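You operate a simulated robot arm through the tools that you are given. There is no shell and no other tool.

You run a simulated robot arm. Do the job below in one go: nothing can be reset, and whatever is moved stays where it is left.

TASK
One pump of saffron syrup in the purple tumbler, two of plum in the silver one.
Fine: full strokes; each stays under its pump. Set down upright: what you pick out.

It is judged by the outcome, as a careful person would: the job done as asked, and still so three seconds after it is handed in. It fails if anything else is knocked over, pushed out of place, dropped, spilled or broken.

THE ROBOT
A 7-joint arm with a two-finger gripper, fixed in place. Base frame: the origin is on the floor under the middle of its stand, x ahead of it, y to its left, z up; the work surface is at about z = 0.85. Readings come in m, rad, newtons and seconds.
With the tool pointing down near the work surface it reaches from about 0.3 to 0.74 m from the base axis. Its first joint turns from -2.897 to 2.897 rad. Payload 2.94 kg.
The tool frame sits at the grasp point between the pads (the TCP): z along the fingers, y along the line on which they close. The tips reach 0.03 m beyond it. The gripper opens to 0.138 m; its body begins 0.109 m behind the TCP.
Orientation is told as [roll, pitch, yaw] about the base's x, y, z axes, in that order, counted from this pose: with the fingers straight down and closing along the base's y, the tool's x points along the base's -x, its y along +y and its z along -z.

THE INTERFACE
- The arm moves only by the tool arm_command. Its argument "increments" is a list of rows, each a list of 3 entries, a list of its own where there are three numbers: the shift along the base's x, y, z in cm, then the turn, a rotation vector about the base's x, y, z in rad, then the closure in counts, from 0 (fully open) to 255 (shut). In form: [[[x, y, z], [wx, wy, wz], grip], ...]. A call has 1 to 20 rows; each row shifts and turns the commanded pose from where the row before left it. Rows are played at 5 a second. More than 0.05 m and 0.15 rad between two rows, or a gripper value outside its range, and nothing of the call is played. A pose out of reach is approached as far as the arm can. The call stops where the force on the tool passes 40 N (or 10 N more than at its start, if that is more) or the arm is blocked; 0.2 s more then pass. Each finger travels about 0.072 m/s and halts on what it meets, pressing with about 44 N; the grip force reading is that of the motor and also rises with nothing between the fingers. The clock runs only during rows and for 0.2 s after the last one: add rows that do not move to give the fingers time. The reply holds the time, the measured pose of the TCP, the force on the tool along the base axes, the opening and the grip force, in the units named above and with some noise, with the torque about the TCP (base axes, N m) and any sound that the robot's microphone picked up.
- Cameras (640 x 400 px; columns grow to the right, rows downward): "scene" is fixed at [0.4133, 0.6456, 1.5809]; the picture's right is [-0.90, 0.43, 0.00], its down [0.38, 0.79, -0.48] and it looks along [-0.20, -0.43, -0.88] (base axes); focal length 221 px, centre (320, 200). "wrist" rides on the gripper at [0.071, 0.019, -0.146] in the tool frame; the picture's right is [-0.26, 0.97, 0.00], its down [-0.85, -0.23, -0.48] and it looks along [-0.46, -0.12, 0.88] (tool axes); focal length 280 px, centre (320, 200). There is no depth. A picture from a camera that has moved, and an enlarged one, comes with that camera's place and axes in the base frame and with its lens. The place of the scene camera against the robot may be out by one fixed shift of up to 0.018 m in any direction.
- grab_frame(camera): a new picture of that camera. The clock stands still meanwhile.
- move_column(by): slides the trunk up (or, below 0, down) by that many m; the arm rides with it, the base frame stays. It gives what a move gives, with no picture.
- inspect(camera, box): a new picture of the part [left, top, right, bottom] of that camera's present view, enlarged. The clock stands still meanwhile.
- job_done(): hands the job in; it is judged then, once.

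Places have to be worked out from the pictures, the camera data and where the tool is seen. Open the gripper and draw the arm clear of the work before you hand the job in, unless the task says otherwise.

The tools are called after "Call:" as a command line: name --argument value ..., lists and objects as JSON in quotes. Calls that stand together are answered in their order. arm_command: Moves the arm, as the interface text tells. Its arguments: {"type":"object","properties":{"increments":{"type":"array","items":{"type":"array"}}},"required":["increments"]} The other tools are called the same way: move_column (by) moves the trunk up or down; grab_frame (camera) takes a picture; inspect (camera, box) takes an enlarged picture of a part of a camera's view; job_done () hands the job in.

At the start:

```text
time: 0.0
eef_pos: [0.162, 0.4023, 1.2634]
tool_rot: [-0.008, 0.012, -0.002]
force: [0.4, 0.2, 0.3]
ft_torque: [-0.03, -0.01, 0.01]
width: 0.1379
grip_force: 0.0
trunk travel left (down, up): [-0.425, 0.029]
```

scene: 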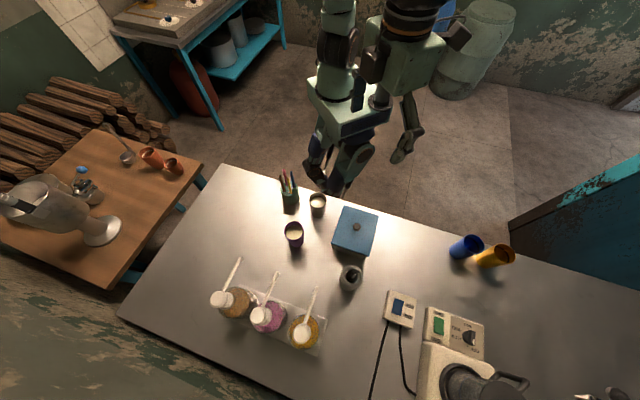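
wrist: 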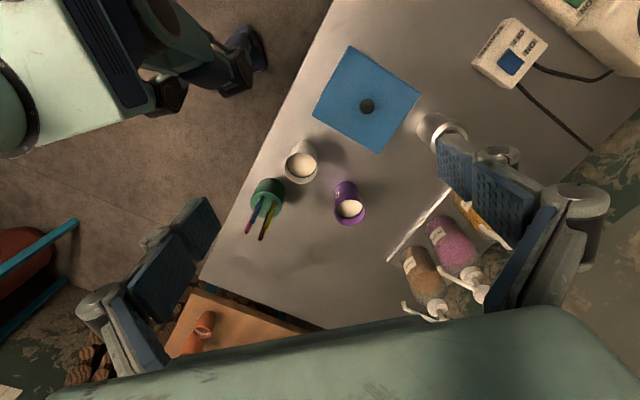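

I see three pump bottles in a rack (brown, pink/purple, yellow), and several cups; I'll enlarge the views to identify bottles, labels and tumblers.

Call:
inspect --camera "scene" --box '[190, 240, 350, 360]'

Call:
inspect --camera "scene" --box '[260, 160, 420, 300]'

Call:
inspect --camera "wrist" --box '[380, 180, 540, 330]'

Call:
inspect --camera "wrist" --box '[230, 100, 490, 260]'

```text
3.33 times, centred on (270, 300) of scene
camera zoom: at [0.4133, 0.6456, 1.5809], right [-0.9, 0.43, 0.0], down [0.38, 0.79, -0.48], along [-0.2, -0.43, -0.88], focal length 735 px, centre (487, -133)
```

zoom: 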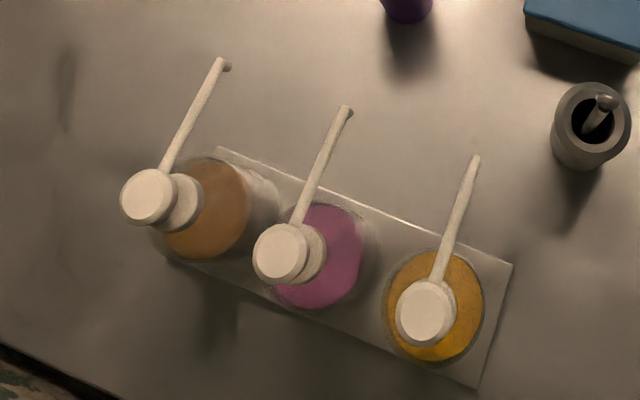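

```text
2.86 times, centred on (340, 230) of scene
camera zoom: at [0.4133, 0.6456, 1.5809], right [-0.9, 0.43, 0.0], down [0.38, 0.79, -0.48], along [-0.2, -0.43, -0.88], focal length 630 px, centre (263, 114)
```

zoom: 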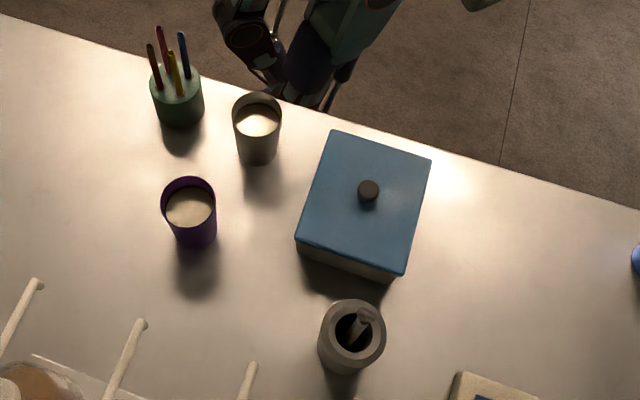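

```text
2.67 times, centred on (460, 255) of wrist
camera zoom: at [0.0902, 0.4223, 1.4097], right [0.26, 0.96, -0.01], down [0.85, -0.23, 0.47], along [0.45, -0.13, -0.88], focal length 748 px, centre (-53, 53)
```

zoom: 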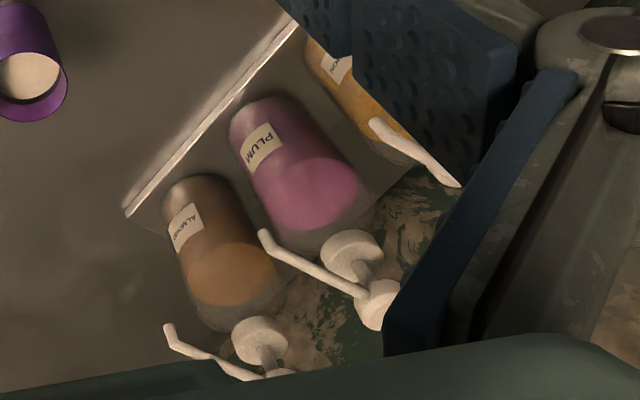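

```text
2.46 times, centred on (360, 180) of wrist
camera zoom: at [0.0902, 0.4223, 1.4097], right [0.26, 0.96, -0.01], down [0.85, -0.23, 0.47], along [0.45, -0.13, -0.88], focal length 690 px, centre (222, 249)
```

zoom: 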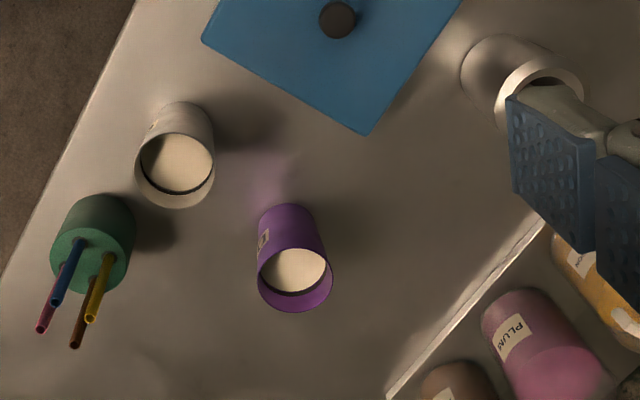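

The bottles read ALMOND, PLUM and "...ON" (yellow), so I need a better look at the yellow label and at the cups. I'll turn the wrist toward the bottles, staying high and clear of everything.

Call:
arm_command --increments '[[[2.1, 2.0, -1.0], [0, 0, 0.125], 0], [[2.1, 2.0, -1.0], [0, 0, 0.125], 0], [[2.1, 2.0, -1.0], [0, 0, 0.125], 0], [[2.1, 2.0, -1.0], [0, 0, 0.125], 0], [[2.1, 2.0, -1.0], [0, 0, 0.125], 0], [[2.1, 2.0, -1.0], [0, 0, 0.125], 0], [[0, 0, 0], [0, 0, 0], 0], [[0, 0, 0], [0, 0, 0], 0]]'

Call:
grab_frame --camera "wrist"

Call:
grab_frame --camera "scene"

```text
time: 1.8
eef_pos: [0.2849, 0.52, 1.2045]
tool_rot: [-0.009, 0.01, 0.747]
force: [0.3, 0.0, -0.6]
ft_torque: [0.03, 0.01, 0.02]
width: 0.1378
grip_force: 0.0
trunk travel left (down, up): [-0.425, 0.029]
```

```text
taken
camera wrist: at [0.2186, 0.4885, 1.3496], right [-0.47, 0.89, -0.01], down [0.78, 0.42, 0.47], along [0.42, 0.21, -0.88], focal length 280 px, centre (320, 200)
```

wrist: 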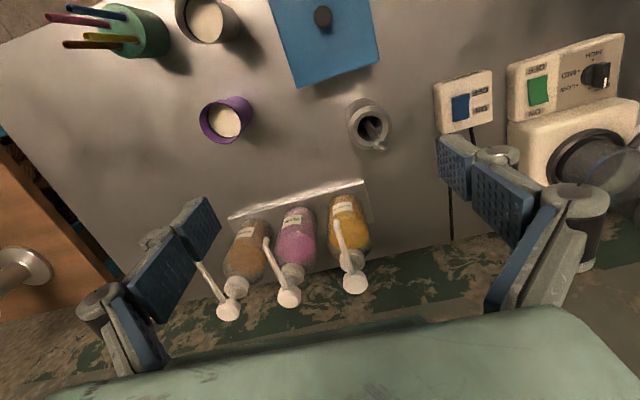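

```text
taken
```

scene: 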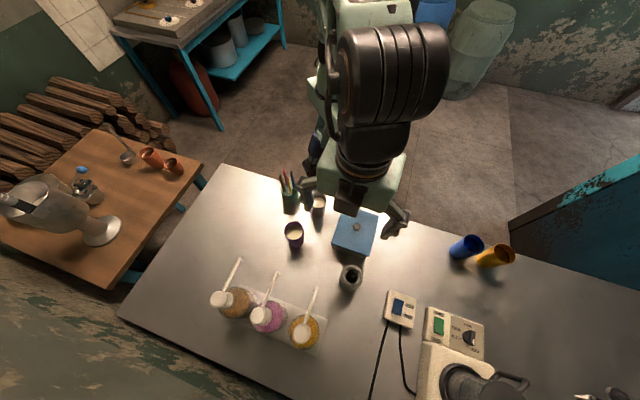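

The three bottles are now clear between the fingers; I'll zoom in on the labels and cups.

Call:
inspect --camera "wrist" --box '[210, 170, 390, 330]'

Call:
inspect --camera "wrist" --box '[310, 180, 390, 250]'

Call:
inspect --camera "wrist" --box '[80, 0, 280, 160]'

Call:
inspect --camera "scene" --box '[440, 220, 530, 280]'

Call:
inspect --camera "scene" --box '[0, 120, 200, 260]'

Call:
inspect --camera "wrist" --box '[330, 80, 410, 160]'

```text
2.50 times, centred on (300, 250) of wrist
camera zoom: at [0.2186, 0.4885, 1.3496], right [-0.47, 0.89, -0.01], down [0.78, 0.42, 0.47], along [0.42, 0.21, -0.88], focal length 701 px, centre (370, 75)
```

zoom: 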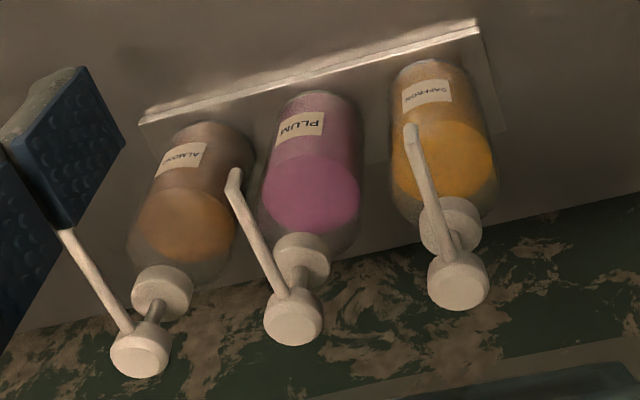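

```text
5.71 times, centred on (350, 215) of wrist
camera zoom: at [0.2186, 0.4885, 1.3496], right [-0.47, 0.89, -0.01], down [0.78, 0.42, 0.47], along [0.42, 0.21, -0.88], focal length 1602 px, centre (149, 114)
```

zoom: 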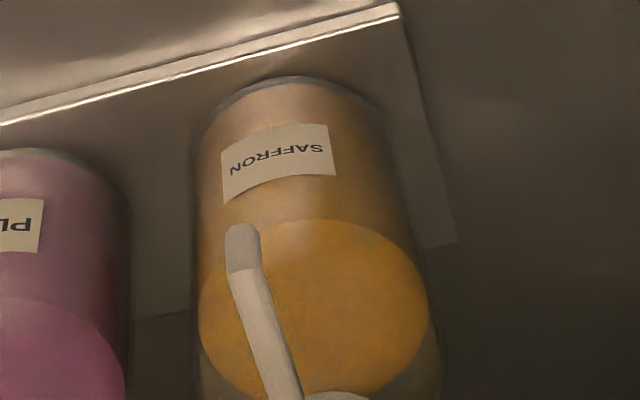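

```text
2.50 times, centred on (180, 80) of wrist
camera zoom: at [0.2186, 0.4885, 1.3496], right [-0.47, 0.89, -0.01], down [0.78, 0.42, 0.47], along [0.42, 0.21, -0.88], focal length 701 px, centre (670, 500)
```

zoom: 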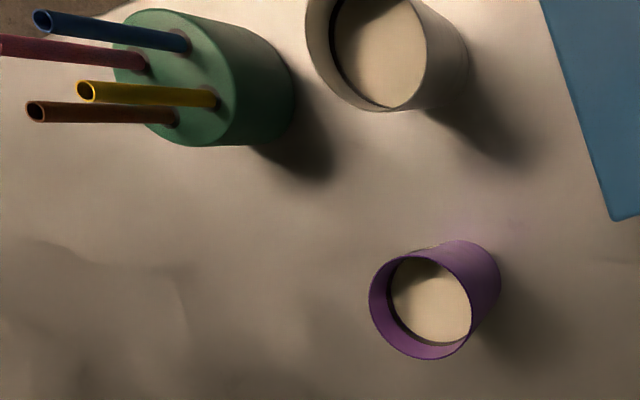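

```text
6.67 times, centred on (485, 250) of scene
camera zoom: at [0.4133, 0.6456, 1.5809], right [-0.9, 0.43, 0.0], down [0.38, 0.79, -0.48], along [-0.2, -0.43, -0.88], focal length 1471 px, centre (-780, -133)
```

zoom: 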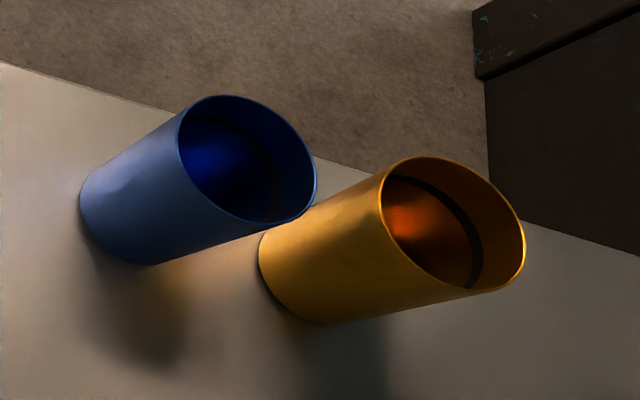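

```text
2.86 times, centred on (100, 190) of scene
camera zoom: at [0.4133, 0.6456, 1.5809], right [-0.9, 0.43, 0.0], down [0.38, 0.79, -0.48], along [-0.2, -0.43, -0.88], focal length 630 px, centre (949, 229)
```

zoom: 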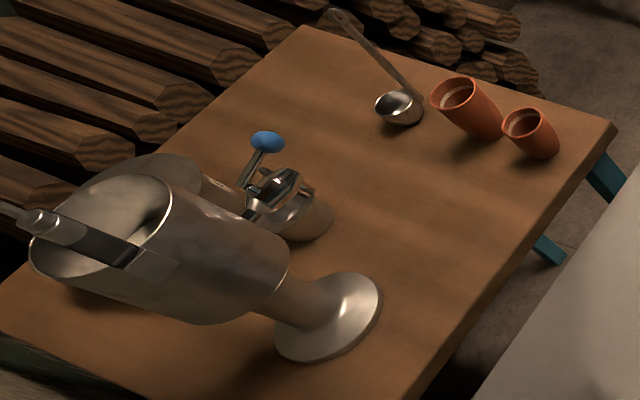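

```text
5.00 times, centred on (370, 120) of wrist
camera zoom: at [0.2186, 0.4885, 1.3496], right [-0.47, 0.89, -0.01], down [0.78, 0.42, 0.47], along [0.42, 0.21, -0.88], focal length 1402 px, centre (70, 600)
```

zoom: 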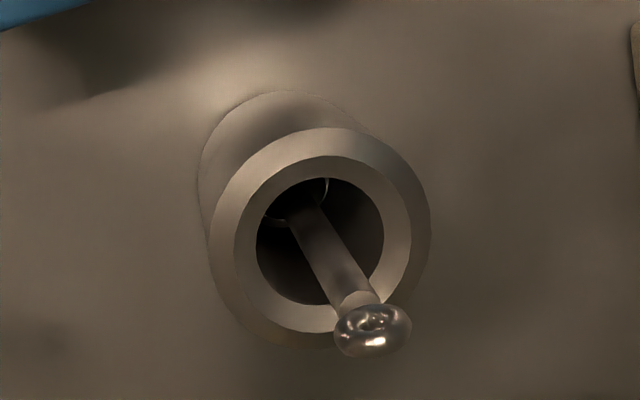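

The yellow bottle is SAFFRON and the middle one PLUM; both cups are upright. Triangulating: saffron spout ≈ (0.382, 0.594, 1.045), plum spout ≈ (0.452, 0.527, 1.046), purple rim ≈ (0.365, 0.402, 0.955), silver ≈ (0.25, 0.342). I'll move above the silver tumbler, staying high, to measure it and its neighbours.

Call:
arm_command --increments '[[[-0.5, -2.9, -0.8], [0, 0, 0.108], 0], [[-0.6, -3.0, -0.8], [0, 0, 0.108], 0], [[-0.6, -3.0, -0.8], [0, 0, 0.108], 0], [[-0.6, -3.0, -0.8], [0, 0, 0.108], 0], [[-0.6, -3.0, -0.8], [0, 0, 0.108], 0], [[-0.6, -2.9, -0.8], [0, 0, 0.108], 0], [[0, 0, 0], [0, 0, 0], 0], [[0, 0, 0], [0, 0, 0], 0]]'

Call:
grab_frame --camera "wrist"

Call:
grab_frame --camera "scene"

```text
time: 3.6
eef_pos: [0.2522, 0.3417, 1.156]
tool_rot: [-0.009, 0.01, 1.399]
force: [0.2, -0.6, -0.3]
ft_torque: [-0.03, 0.04, -0.02]
width: 0.1379
grip_force: 0.1
trunk travel left (down, up): [-0.425, 0.029]
```

```text
taken
camera wrist: at [0.2189, 0.2769, 1.3013], right [-0.91, 0.42, -0.01], down [0.37, 0.8, 0.47], along [0.21, 0.42, -0.88], focal length 280 px, centre (320, 200)
```

wrist: 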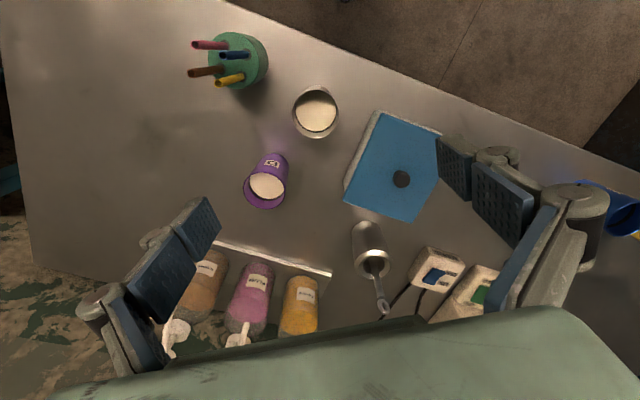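

```text
taken
```

scene: 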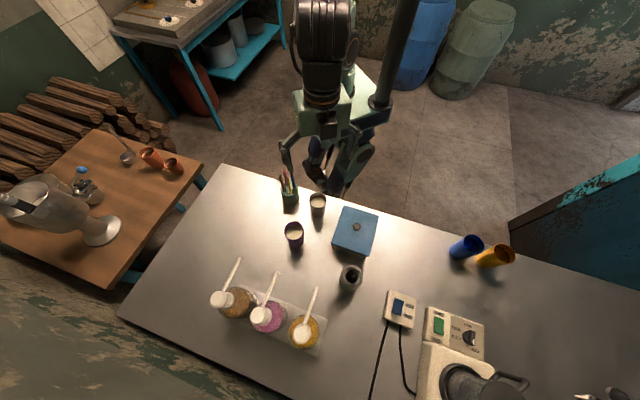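

Call:
inspect --camera "wrist" --box '[180, 20, 350, 130]'

Call:
inspect --camera "wrist" --box '[210, 80, 370, 220]'

Call:
inspect --camera "scene" --box '[270, 165, 350, 255]'

```text
3.64 times, centred on (265, 75) of wrist
camera zoom: at [0.2189, 0.2769, 1.3013], right [-0.91, 0.42, -0.01], down [0.37, 0.8, 0.47], along [0.21, 0.42, -0.88], focal length 1020 px, centre (520, 654)
```

zoom: 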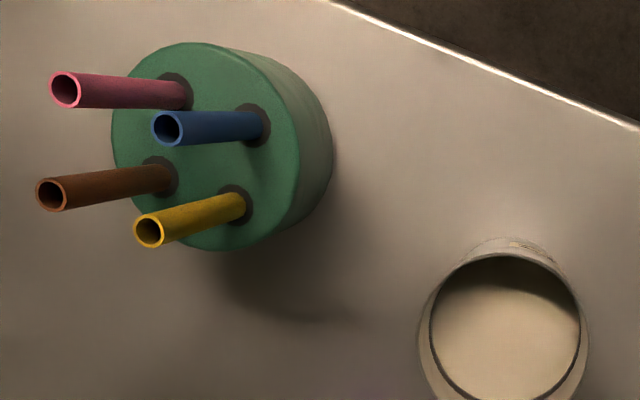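

```text
2.86 times, centred on (290, 150) of wrist
camera zoom: at [0.2189, 0.2769, 1.3013], right [-0.91, 0.42, -0.01], down [0.37, 0.8, 0.47], along [0.21, 0.42, -0.88], focal length 801 px, centre (406, 343)
```

zoom: 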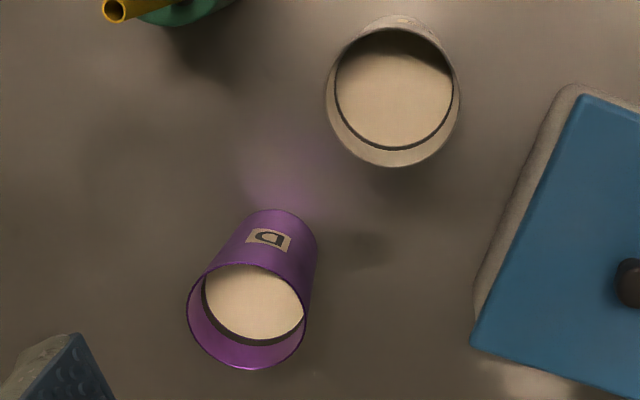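

```text
4.44 times, centred on (310, 210) of scene
camera zoom: at [0.4133, 0.6456, 1.5809], right [-0.9, 0.43, 0.0], down [0.38, 0.79, -0.48], along [-0.2, -0.43, -0.88], focal length 980 px, centre (364, 156)
```

zoom: 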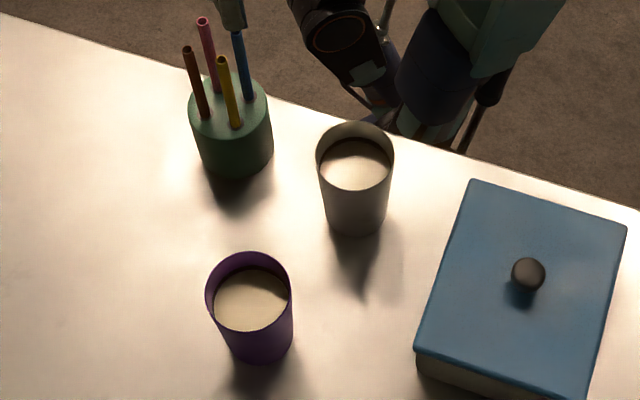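

Silver tumbler (part full of milk) is at about (0.26, 0.338), rim z ≈ 0.94, diameter ≈ 0.058; the pen pot at ≈ (0.315, 0.248) and box are clear of a grip closing along this yaw. I descend to just above the rim and check alignment.

Call:
arm_command --increments '[[[0.4, -0.2, -2.0], [0, 0, 0], 0], [[0.4, -0.2, -3.0], [0, 0, 0], 0], [[0, 0, -3.0], [0, 0, 0], 0], [[0, 0, -3.0], [0, 0, 0], 0], [[0, 0, -2.0], [0, 0, 0], 0], [[0, 0, 0], [0, 0, 0], 0], [[0, 0, 0], [0, 0, 0], 0]]'

Call:
grab_frame --camera "wrist"

Call:
grab_frame --camera "scene"

```text
time: 5.2
eef_pos: [0.2596, 0.3395, 1.0284]
tool_rot: [-0.008, 0.012, 1.396]
force: [-0.5, -0.8, 0.3]
ft_torque: [0.04, -0.01, -0.03]
width: 0.1379
grip_force: 0.0
trunk travel left (down, up): [-0.425, 0.029]
```

```text
taken
camera wrist: at [0.2262, 0.2737, 1.1729], right [-0.91, 0.42, -0.01], down [0.37, 0.8, 0.47], along [0.21, 0.42, -0.88], focal length 280 px, centre (320, 200)
```

wrist: 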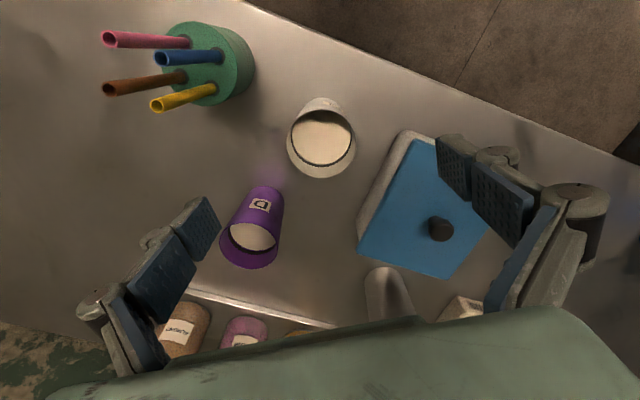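

```text
taken
```

scene: 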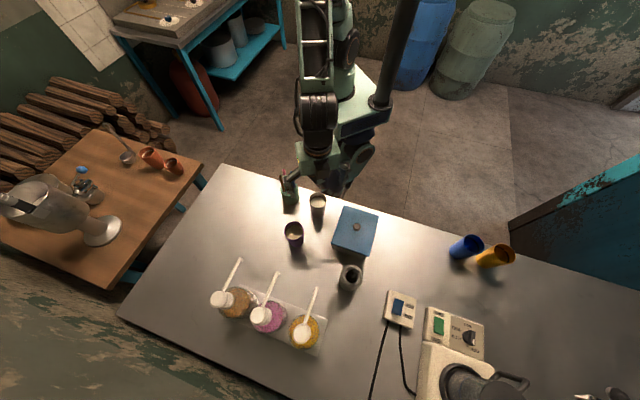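

View geometry gives silver rim centre ≈ (0.259, 0.337), z ≈ 0.935 – well centred between the open fingers. I descend to z ≈ 0.90 with the fingers straddling it.

Call:
arm_command --increments '[[[0, -0.2, -2.0], [0, 0, 0], 0], [[0, 0, -2.5], [0, 0, 0], 0], [[0, 0, -2.5], [0, 0, 0], 0], [[0, 0, -2.5], [0, 0, 0], 0], [[0, 0, -2.0], [0, 0, 0], 0], [[0, 0, -1.3], [0, 0, 0], 0], [[0, 0, 0], [0, 0, 0], 0], [[0, 0, 0], [0, 0, 0], 0]]'

Call:
grab_frame --camera "wrist"

```text
time: 7.0
eef_pos: [0.26, 0.337, 0.8974]
tool_rot: [-0.008, 0.01, 1.396]
force: [0.3, 0.6, 0.1]
ft_torque: [0.01, 0.0, 0.01]
width: 0.1381
grip_force: 0.0
trunk travel left (down, up): [-0.425, 0.029]
```

```text
taken
camera wrist: at [0.2262, 0.2721, 1.0435], right [-0.91, 0.43, -0.01], down [0.37, 0.8, 0.47], along [0.21, 0.42, -0.88], focal length 280 px, centre (320, 200)
```

wrist: 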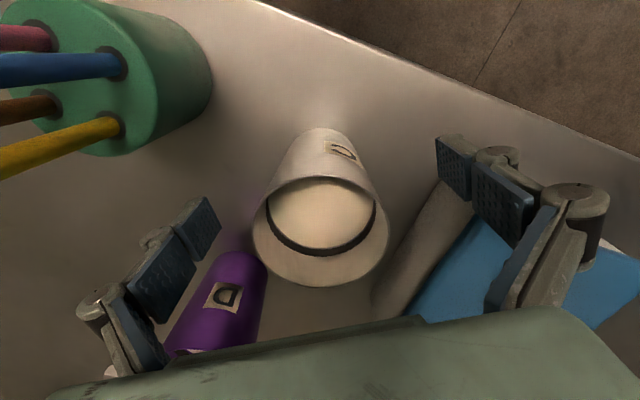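

The silver tumbler is centred between the fingers (≈3 mm off). I close on it and read the opening.

Call:
arm_command --increments '[[[-0.2, -0.2, 0], [0, 0, 0], 50], [[0, 0, 0], [0, 0, 0], 90], [[0, 0, 0], [0, 0, 0], 120], [[0, 0, 0], [0, 0, 0], 140], [[0, 0, 0], [0, 0, 0], 160], [[0, 0, 0], [0, 0, 0], 175], [[0, 0, 0], [0, 0, 0], 175], [[0, 0, 0], [0, 0, 0], 175]]'

Call:
grab_frame --camera "wrist"

```text
time: 8.8
eef_pos: [0.2572, 0.3354, 0.8978]
tool_rot: [-0.009, 0.011, 1.397]
force: [1.4, 0.4, 2.5]
ft_torque: [0.03, 0.0, -0.01]
width: 0.0544
grip_force: 43.9
trunk travel left (down, up): [-0.425, 0.029]
```

```text
taken
camera wrist: at [0.2243, 0.2696, 1.0437], right [-0.91, 0.43, -0.01], down [0.37, 0.8, 0.47], along [0.21, 0.42, -0.88], focal length 280 px, centre (320, 200)
```

wrist: 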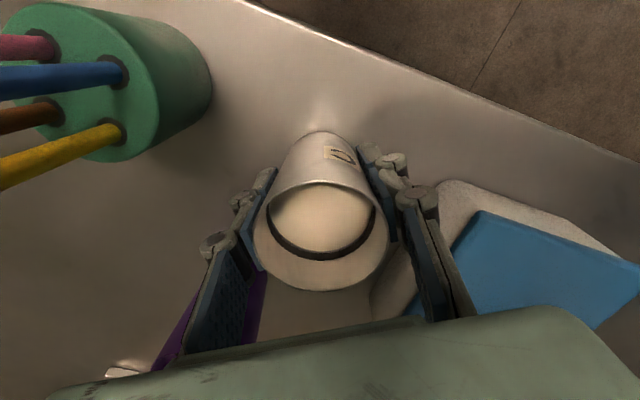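

Gripped (0.054 m, 44 N). I lift the silver tumbler gently straight up to clear everything before carrying it to open table at about (0.50, 0.33), where I can re-grip it with a tilted tool (needed to pass beneath the spout).

Call:
arm_command --increments '[[[0, 0, 0.5], [0, 0, 0], 175], [[0, 0, 1.0], [0, 0, 0], 175], [[0, 0, 1.5], [0, 0, 0], 175], [[0, 0, 1.5], [0, 0, 0], 175], [[0, 0, 1.5], [0, 0, 0], 175], [[0, 0, 1.5], [0, 0, 0], 175], [[0, 0, 1.5], [0, 0, 0], 175], [[0, 0, 1.5], [0, 0, 0], 175], [[0, 0, 1.0], [0, 0, 0], 175], [[0, 0, 0.5], [0, 0, 0], 175], [[0, 0, 0], [0, 0, 0], 175]]'

Call:
grab_frame --camera "wrist"

```text
time: 11.2
eef_pos: [0.2587, 0.3351, 1.0187]
tool_rot: [-0.008, 0.011, 1.397]
force: [-0.5, 0.6, -2.1]
ft_torque: [0.03, -0.01, 0.04]
width: 0.0547
grip_force: 43.9
trunk travel left (down, up): [-0.425, 0.029]
```

```text
taken
camera wrist: at [0.2244, 0.2701, 1.1637], right [-0.91, 0.42, -0.01], down [0.37, 0.8, 0.47], along [0.21, 0.42, -0.88], focal length 280 px, centre (320, 200)
```

wrist: 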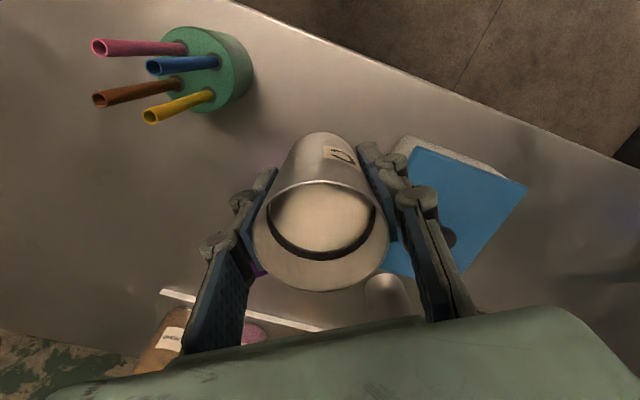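

Tumbler is held level (weight ≈ 2 N) and clear. I carry it along +x at this height to x ≈ 0.50.

Call:
arm_command --increments '[[[0.5, 0, 0], [0, 0, 0], 175], [[1.0, 0, 0], [0, 0, 0], 175], [[1.5, 0, 0], [0, 0, 0], 175], [[2.0, 0, 0], [0, 0, 0], 175], [[2.0, 0, 0], [0, 0, 0], 175], [[2.0, 0, 0], [0, 0, 0], 175], [[2.0, 0, 0], [0, 0, 0], 175], [[2.0, 0, 0], [0, 0, 0], 175], [[2.0, 0, 0], [0, 0, 0], 175], [[2.0, 0, 0], [0, 0, 0], 175], [[2.0, 0, 0], [0, 0, 0], 175], [[2.0, 0, 0], [0, 0, 0], 175], [[1.5, 0, 0], [0, 0, 0], 175], [[1.0, 0, 0], [0, 0, 0], 175], [[0.5, 0, 0], [0, 0, 0], 175], [[0, 0, 0], [0, 0, 0], 175]]'

Call:
grab_frame --camera "wrist"

Call:
grab_frame --camera "scene"

```text
time: 14.6
eef_pos: [0.4975, 0.3374, 1.0191]
tool_rot: [-0.009, 0.014, 1.397]
force: [-0.2, 0.4, -2.1]
ft_torque: [-0.02, 0.0, 0.0]
width: 0.0547
grip_force: 43.9
trunk travel left (down, up): [-0.425, 0.029]
```

```text
taken
camera wrist: at [0.464, 0.2717, 1.1644], right [-0.91, 0.42, -0.01], down [0.37, 0.8, 0.47], along [0.21, 0.42, -0.88], focal length 280 px, centre (320, 200)
```

wrist: 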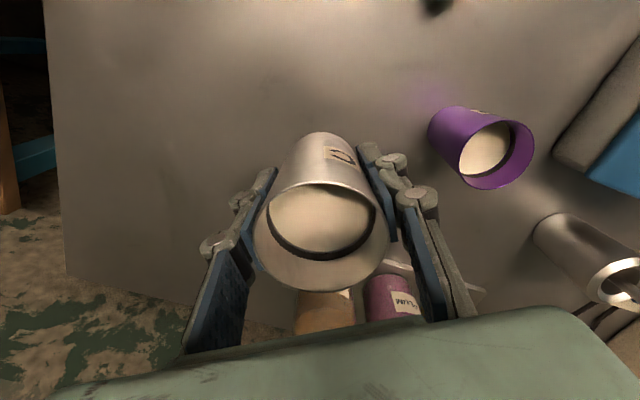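

```text
taken
```

scene: 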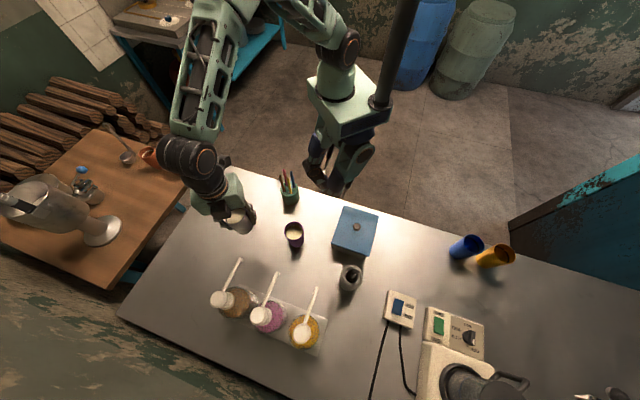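

The carry went fine; the spot beneath is open table. I lower the tumbler to the height at which it stood (TCP z ≈ 0.898).

Call:
arm_command --increments '[[[0, 0, -0.5], [0, 0, 0], 175], [[0, 0, -1.0], [0, 0, 0], 175], [[0, 0, -1.5], [0, 0, 0], 175], [[0, 0, -1.5], [0, 0, 0], 175], [[0, 0, -1.5], [0, 0, 0], 175], [[0, 0, -1.5], [0, 0, 0], 175], [[0, 0, -1.5], [0, 0, 0], 175], [[0, 0, -1.5], [0, 0, 0], 175], [[0, 0, -0.8], [0, 0, 0], 175], [[0, 0, -0.4], [0, 0, 0], 175], [[0, 0, -0.2], [0, 0, 0], 175], [[0, 0, 0], [0, 0, 0], 175], [[0, 0, 0], [0, 0, 0], 175]]'

```text
time: 17.4
eef_pos: [0.4982, 0.3367, 0.8972]
tool_rot: [-0.009, 0.01, 1.396]
force: [-0.2, -0.8, -0.7]
ft_torque: [-0.02, 0.06, -0.01]
width: 0.0548
grip_force: 43.7
trunk travel left (down, up): [-0.425, 0.029]
```

The supported weight has mostly come off (−2.1 → −0.7 N), so it's touching the table; I settle 1 mm more and open the fingers.

Call:
arm_command --increments '[[[0, 0, -0.1], [0, 0, 0], 175], [[0, 0, 0], [0, 0, 0], 165], [[0, 0, 0], [0, 0, 0], 150], [[0, 0, 0], [0, 0, 0], 120], [[0, 0, 0], [0, 0, 0], 80], [[0, 0, 0], [0, 0, 0], 40], [[0, 0, 0], [0, 0, 0], 0], [[0, 0, 0], [0, 0, 0], 0], [[0, 0, 0], [0, 0, 0], 0]]'

Call:
grab_frame --camera "wrist"

```text
time: 19.4
eef_pos: [0.4978, 0.3364, 0.8962]
tool_rot: [-0.009, 0.011, 1.395]
force: [0.0, 0.2, -0.1]
ft_torque: [-0.02, 0.0, 0.01]
width: 0.138
grip_force: 0.1
trunk travel left (down, up): [-0.425, 0.029]
```

```text
taken
camera wrist: at [0.4647, 0.2712, 1.043], right [-0.91, 0.42, -0.01], down [0.37, 0.8, 0.47], along [0.21, 0.42, -0.88], focal length 280 px, centre (320, 200)
```

wrist: 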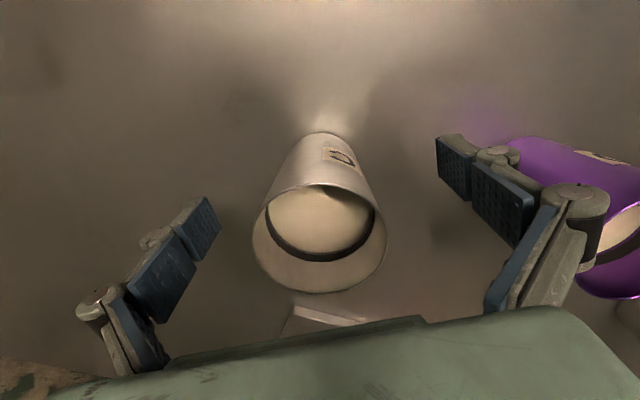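

Silver stands upright at (0.498, 0.336). I rise straight up, clear of it.

Call:
arm_command --increments '[[[0, 0, 1.0], [0, 0, 0], 0], [[0, 0, 2.0], [0, 0, 0], 0], [[0, 0, 3.0], [0, 0, 0], 0], [[0, 0, 3.0], [0, 0, 0], 0], [[0, 0, 3.0], [0, 0, 0], 0], [[0, 0, 3.0], [0, 0, 0], 0], [[0, 0, 3.0], [0, 0, 0], 0], [[0, 0, 1.5], [0, 0, 0], 65], [[0, 0, 0], [0, 0, 0], 65]]'

Call:
grab_frame --camera "wrist"

```text
time: 21.4
eef_pos: [0.498, 0.3336, 1.0936]
tool_rot: [-0.009, 0.01, 1.395]
force: [0.3, 0.1, -0.6]
ft_torque: [0.01, 0.02, -0.01]
width: 0.1025
grip_force: 0.1
trunk travel left (down, up): [-0.425, 0.029]
```

```text
taken
camera wrist: at [0.4638, 0.2689, 1.2389], right [-0.91, 0.43, -0.01], down [0.37, 0.8, 0.47], along [0.21, 0.42, -0.88], focal length 280 px, centre (320, 200)
```

wrist: 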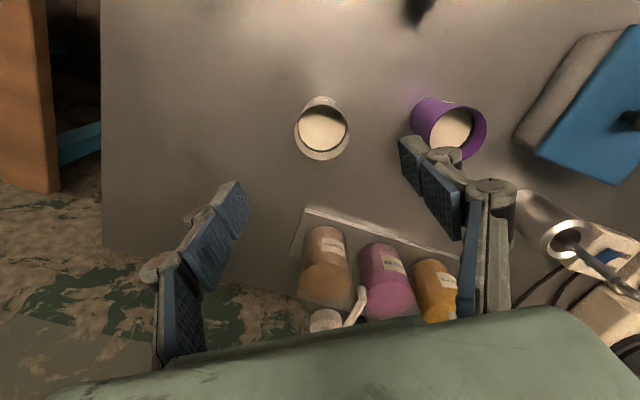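

Now I travel back over toward the purple tumbler's near side at z ≈ 1.10, turning the wrist to approach azimuth 30° and tilting the fingers outward by ~32°.

Call:
arm_command --increments '[[[-2.5, 0.3, 0.1], [0, 0, -0.145], 65], [[-3.5, 0.4, 0.1], [0, 0, -0.145], 65], [[-3.7, 0.4, 0.1], [0, 0, -0.145], 65], [[-3.7, 0.4, 0.1], [0, 0, -0.145], 65], [[-3.7, 0.4, 0.1], [0, 0, -0.145], 65], [[-3.7, 0.4, 0.1], [0, 0, -0.145], 65], [[0, 0, 0], [0.07, -0.1212, 0], 65], [[0, 0, 0], [0.07, -0.1212, 0], 65], [[0, 0, 0], [0.07, -0.1212, 0], 65], [[0, 0, 0], [0.07, -0.1212, 0], 65], [[0, 0, 0], [0, 0, 0], 65], [[0, 0, 0], [0, 0, 0], 65]]'

Call:
grab_frame --camera "wrist"

Call:
grab_frame --camera "scene"

```text
time: 24.0
eef_pos: [0.2877, 0.3592, 1.0989]
tool_rot: [-0.011, -0.551, 0.527]
force: [-0.1, 0.3, 0.1]
ft_torque: [-0.03, 0.0, -0.02]
width: 0.1028
grip_force: 0.1
trunk travel left (down, up): [-0.425, 0.029]
```

```text
taken
camera wrist: at [0.159, 0.3078, 1.1852], right [-0.29, 0.95, 0.13], down [0.52, 0.04, 0.85], along [0.8, 0.31, -0.51], focal length 280 px, centre (320, 200)
```

wrist: 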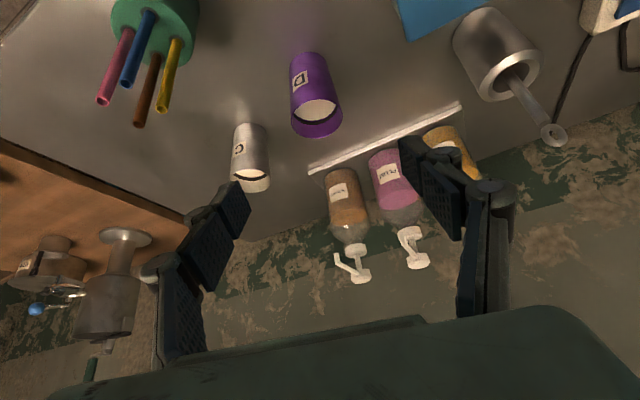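

```text
taken
```

scene: 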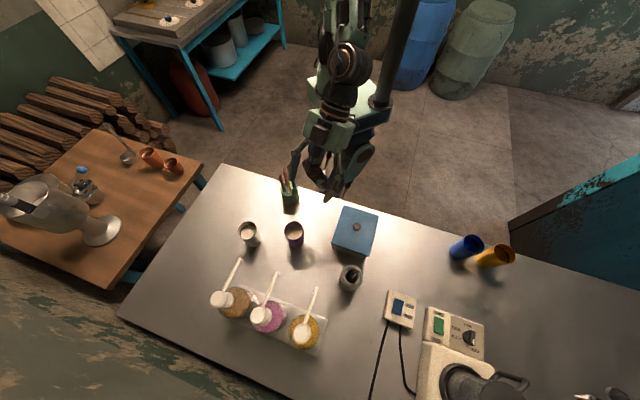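

The tilted view shows bottles, cups and spouts from the side; I'll zoom to refine the heights and positions.

Call:
inspect --camera "wrist" --box '[310, 120, 470, 290]'

Call:
inspect --camera "wrist" --box '[220, 40, 380, 200]'

Call:
inspect --camera "wrist" --box '[430, 0, 590, 160]'

```text
2.35 times, centred on (390, 205) of wrist
camera zoom: at [0.159, 0.3078, 1.1852], right [-0.29, 0.95, 0.13], down [0.52, 0.04, 0.85], along [0.8, 0.31, -0.51], focal length 660 px, centre (155, 188)
```

zoom: 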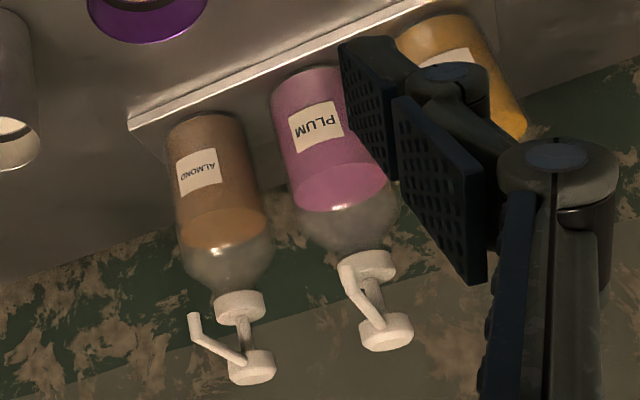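

```text
2.50 times, centred on (300, 120) of wrist
camera zoom: at [0.159, 0.3078, 1.1852], right [-0.29, 0.95, 0.13], down [0.52, 0.04, 0.85], along [0.8, 0.31, -0.51], focal length 701 px, centre (370, 400)
```

zoom: 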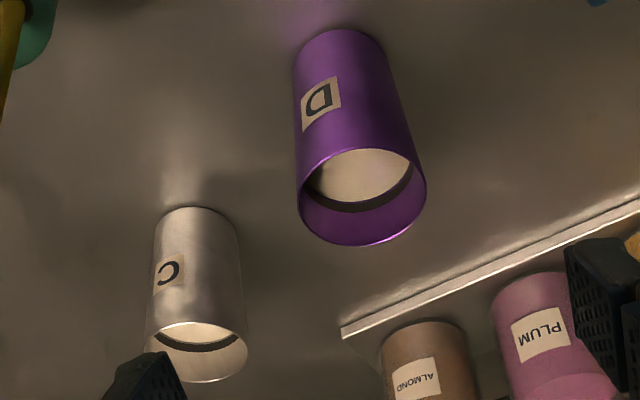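

```text
2.50 times, centred on (510, 80) of wrist
camera zoom: at [0.159, 0.3078, 1.1852], right [-0.29, 0.95, 0.13], down [0.52, 0.04, 0.85], along [0.8, 0.31, -0.51], focal length 701 px, centre (-155, 500)
```

zoom: 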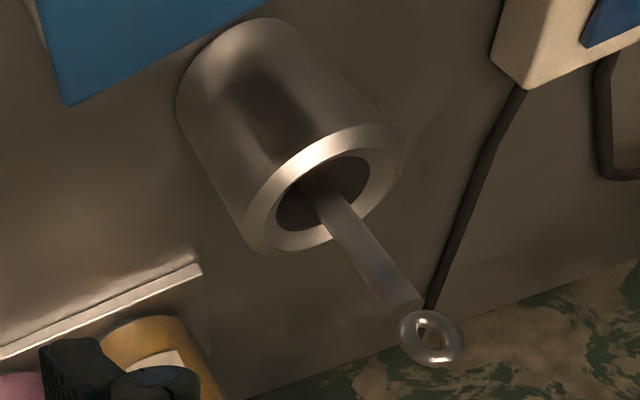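

Purple rim centre refined to (0.3685, 0.4006), rim z ≈ 0.942; spout outlets at z ≈ 1.045 and head tops at ≈ 1.061. I go to a pre-grasp 10 cm back along the tilted tool axis.

Call:
arm_command --increments '[[[0.9, 0.4, -2.0], [0, 0, 0], 65], [[0.9, 0.4, -3.0], [0, 0, 0], 65], [[0.9, 0.4, -3.0], [0, 0, 0], 65], [[0.9, 0.3, -2.9], [0, 0, 0], 65], [[0, 0, 0], [0, 0, 0], 65], [[0, 0, 0], [0, 0, 0], 65]]'

Call:
grab_frame --camera "wrist"

Call:
inspect --camera "scene" --box '[220, 120, 400, 280]'

```text
time: 25.4
eef_pos: [0.3277, 0.3734, 0.9894]
tool_rot: [-0.009, -0.547, 0.527]
force: [0.1, 0.2, -0.1]
ft_torque: [-0.02, -0.02, 0.01]
width: 0.1029
grip_force: 0.0
trunk travel left (down, up): [-0.425, 0.029]
```

```text
taken
camera wrist: at [0.1976, 0.3224, 1.0763], right [-0.29, 0.95, 0.13], down [0.52, 0.04, 0.85], along [0.8, 0.31, -0.51], focal length 280 px, centre (320, 200)
```

wrist: 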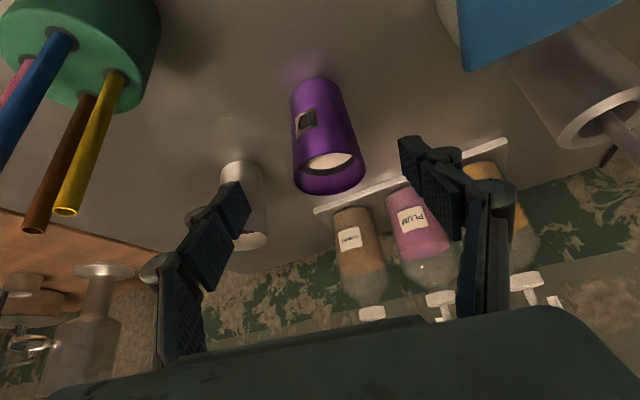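

```text
2.50 times, centred on (310, 200) of scene
camera zoom: at [0.4133, 0.6456, 1.5809], right [-0.9, 0.43, 0.0], down [0.38, 0.79, -0.48], along [-0.2, -0.43, -0.88], focal length 552 px, centre (345, 200)
```

zoom: 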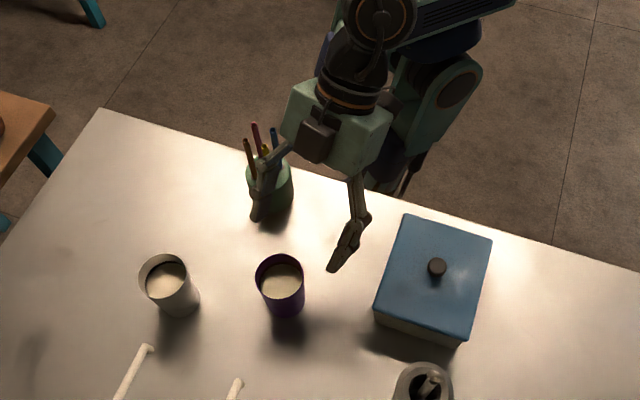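

The tumbler is centred within ~3 mm between the fingers. I advance along the tool axis to TCP ≈ (0.368, 0.400, 0.905).

Call:
arm_command --increments '[[[0.8, 0.53, -1.6], [0, 0, 0], 65], [[0.8, 0.53, -1.7], [0, 0, 0], 65], [[0.8, 0.53, -1.7], [0, 0, 0], 65], [[0.8, 0.53, -1.7], [0, 0, 0], 65], [[0.8, 0.53, -1.7], [0, 0, 0], 65], [[0, 0, 0], [0, 0, 0], 65], [[0, 0, 0], [0, 0, 0], 65]]'

Call:
grab_frame --camera "wrist"

```text
time: 27.0
eef_pos: [0.3655, 0.401, 0.9041]
tool_rot: [-0.011, -0.548, 0.528]
force: [0.2, -0.7, -0.6]
ft_torque: [-0.01, -0.03, 0.01]
width: 0.1026
grip_force: 0.1
trunk travel left (down, up): [-0.425, 0.029]
```

```text
taken
camera wrist: at [0.2363, 0.35, 0.9913], right [-0.29, 0.95, 0.13], down [0.52, 0.04, 0.85], along [0.8, 0.31, -0.51], focal length 280 px, centre (320, 200)
```

wrist: 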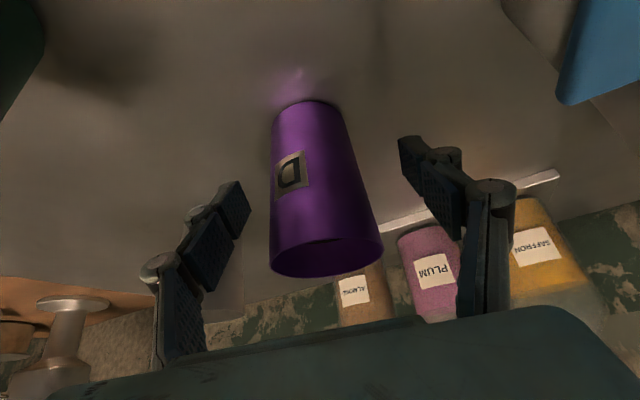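

Nearly centred (3 mm to the tool's +y). I nudge that and close on the purple tumbler.

Call:
arm_command --increments '[[[-0.1, 0.25, 0], [0, 0, 0], 65], [[0, 0, 0], [0, 0, 0], 90], [[0, 0, 0], [0, 0, 0], 115], [[0, 0, 0], [0, 0, 0], 135], [[0, 0, 0], [0, 0, 0], 155], [[0, 0, 0], [0, 0, 0], 175], [[0, 0, 0], [0, 0, 0], 175], [[0, 0, 0], [0, 0, 0], 175]]'

Call:
grab_frame --camera "wrist"

```text
time: 28.8
eef_pos: [0.3645, 0.4039, 0.9053]
tool_rot: [-0.012, -0.549, 0.526]
force: [0.5, -0.1, 0.3]
ft_torque: [0.01, 0.0, 0.02]
width: 0.0545
grip_force: 43.7
trunk travel left (down, up): [-0.425, 0.029]
```

```text
taken
camera wrist: at [0.2354, 0.3522, 0.9921], right [-0.29, 0.95, 0.13], down [0.52, 0.04, 0.85], along [0.8, 0.31, -0.51], focal length 280 px, centre (320, 200)
```

wrist: 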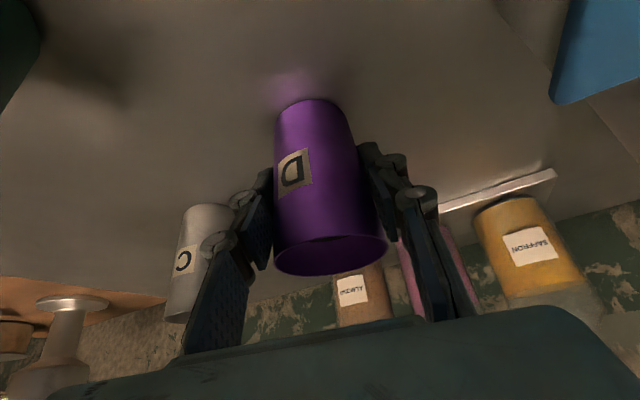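

Gripped (0.0545 m, 44 N). I lift 2.5 cm gently and carry purple toward the saffron spout, turning the grip about the vertical to an approach of ~58°, stopping 10 cm short to check clearances.

Call:
arm_command --increments '[[[0, 0, 0.5], [0, 0, 0], 175], [[0, 0, 1.0], [0, 0, 0], 175], [[0, 0, 1.0], [0, 0, 0], 175], [[0, 0.5, 0], [0, 0, 0.03], 175], [[0.1, 1.0, 0], [0, 0, 0.06], 175], [[0.1, 1.3, 0], [0, 0, 0.066], 175], [[0.1, 1.4, 0], [0, 0, 0.066], 175], [[0.1, 1.4, 0], [0, 0, 0.066], 175], [[0.1, 1.4, 0], [0, 0, 0.066], 175], [[0.1, 1.3, 0], [0, 0, 0.066], 175], [[0.1, 1.0, 0], [0, 0, 0.066], 175], [[0.1, 0.5, 0], [0, 0, 0], 175], [[0, 0, 0], [0, 0, 0], 175]]'

Call:
grab_frame --camera "wrist"

Call:
grab_frame --camera "scene"

```text
time: 31.6
eef_pos: [0.373, 0.5016, 0.9308]
tool_rot: [-0.011, -0.548, 1.014]
force: [-0.4, 0.4, -1.8]
ft_torque: [-0.02, 0.0, 0.0]
width: 0.0545
grip_force: 43.8
trunk travel left (down, up): [-0.425, 0.029]
```

```text
taken
camera wrist: at [0.2819, 0.3977, 1.0178], right [-0.7, 0.7, 0.13], down [0.44, 0.28, 0.85], along [0.56, 0.65, -0.51], focal length 280 px, centre (320, 200)
```

wrist: 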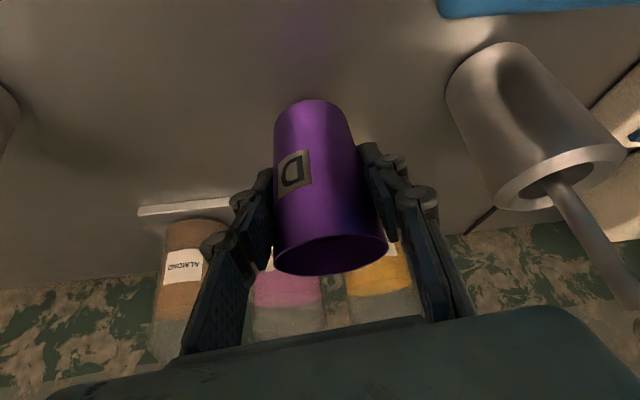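

```text
taken
```

scene: 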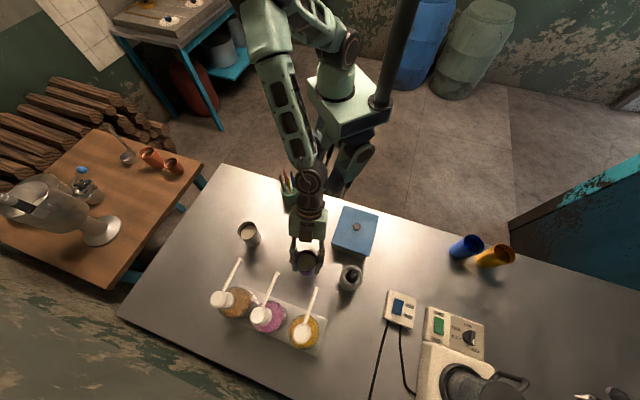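

I'll enlarge the scene view to compare the held tumbler's known position with the spout in the same picture (this also calibrates the scene camera's shift).

Call:
inspect --camera "scene" --box '[260, 220, 380, 350]'

```text
3.08 times, centred on (320, 285) of scene
camera zoom: at [0.4133, 0.6456, 1.5809], right [-0.9, 0.43, 0.0], down [0.38, 0.79, -0.48], along [-0.2, -0.43, -0.88], focal length 679 px, centre (320, -62)
```

zoom: 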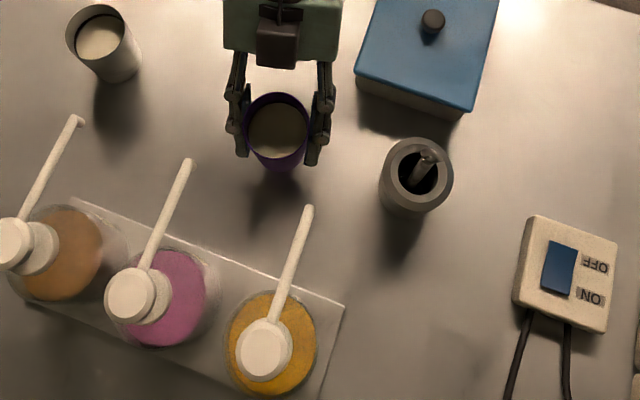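

Combining views, the saffron outlet is at ≈ (0.383, 0.592) and the plum one at ≈ (0.451, 0.525). Clearances to the steel utensil pot (≈ 27 mm) and plum spout look fine, so I slide the held purple tumbler in at this height to be under the saffron spout.

Call:
arm_command --increments '[[[0.1, 0.5, 0], [0, 0, 0], 175], [[0.1, 1.0, 0], [0, 0, 0], 175], [[0.1, 1.3, 0], [0, 0, 0], 175], [[0.1, 1.3, 0], [0, 0, 0], 175], [[0.1, 1.3, 0], [0, 0, 0], 175], [[0.15, 1.3, 0], [0, 0, 0], 175], [[0.15, 1.2, 0], [0, 0, 0], 175], [[0.15, 0.8, 0], [0, 0, 0], 175], [[0.1, 0.4, 0], [0, 0, 0], 175], [[0, 0, 0], [0, 0, 0], 175], [[0, 0, 0], [0, 0, 0], 175]]'

Call:
inspect --camera "scene" --box '[260, 220, 380, 350]'

Call:
grab_frame --camera "wrist"

```text
time: 34.0
eef_pos: [0.3842, 0.5919, 0.9321]
tool_rot: [-0.011, -0.548, 1.012]
force: [-0.2, 0.2, -2.0]
ft_torque: [-0.02, -0.01, 0.01]
width: 0.0544
grip_force: 43.9
trunk travel left (down, up): [-0.425, 0.029]
```

```text
3.08 times, centred on (320, 285) of scene
camera zoom: at [0.4133, 0.6456, 1.5809], right [-0.9, 0.43, 0.0], down [0.38, 0.79, -0.48], along [-0.2, -0.43, -0.88], focal length 679 px, centre (320, -62)
```

zoom: 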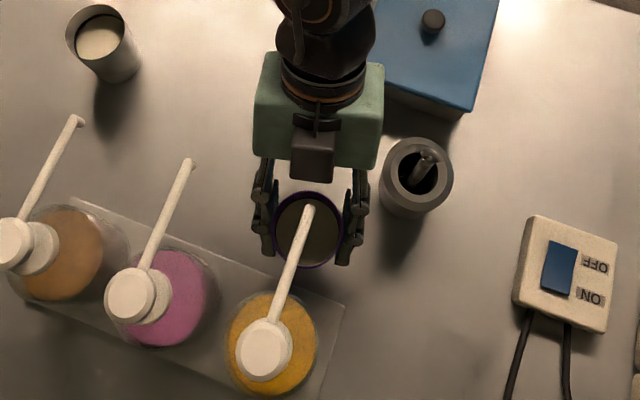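

```text
taken
camera wrist: at [0.2928, 0.4869, 1.0185], right [-0.7, 0.71, 0.13], down [0.44, 0.28, 0.85], along [0.56, 0.65, -0.51], focal length 280 px, centre (320, 200)
```

wrist: 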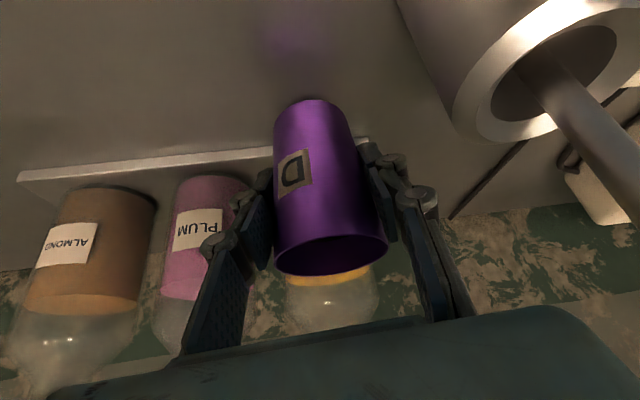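

The scene view shows the tumbler's mouth directly beneath the saffron spout, with clearance either side. I lower it to the table.

Call:
arm_command --increments '[[[0, 0, -0.5], [0, 0, 0], 175], [[0, 0, -0.8], [0, 0, 0], 175], [[0, 0, -0.6], [0, 0, 0], 175], [[0, 0, -0.4], [0, 0, 0], 175], [[0, 0, -0.2], [0, 0, 0], 175], [[0, 0, -0.1], [0, 0, 0], 175], [[0, 0, 0], [0, 0, 0], 175], [[0, 0, 0], [0, 0, 0], 175]]'

```text
time: 35.8
eef_pos: [0.3843, 0.5915, 0.9068]
tool_rot: [-0.01, -0.548, 1.012]
force: [-1.0, -0.2, -2.3]
ft_torque: [0.0, -0.02, -0.02]
width: 0.0544
grip_force: 43.6
trunk travel left (down, up): [-0.425, 0.029]
```

Weight is still carried (−2.3 N), so I lower another 2 mm in small steps.

Call:
arm_command --increments '[[[0, 0, -0.1], [0, 0, 0], 175], [[0, 0, -0.1], [0, 0, 0], 175], [[0, 0, 0], [0, 0, 0], 175], [[0, 0, 0], [0, 0, 0], 175]]'

```text
time: 36.8
eef_pos: [0.3826, 0.5925, 0.9043]
tool_rot: [-0.01, -0.552, 1.012]
force: [1.2, -1.4, 6.1]
ft_torque: [0.11, 0.08, -0.01]
width: 0.0545
grip_force: 44.0
trunk travel left (down, up): [-0.425, 0.029]
```

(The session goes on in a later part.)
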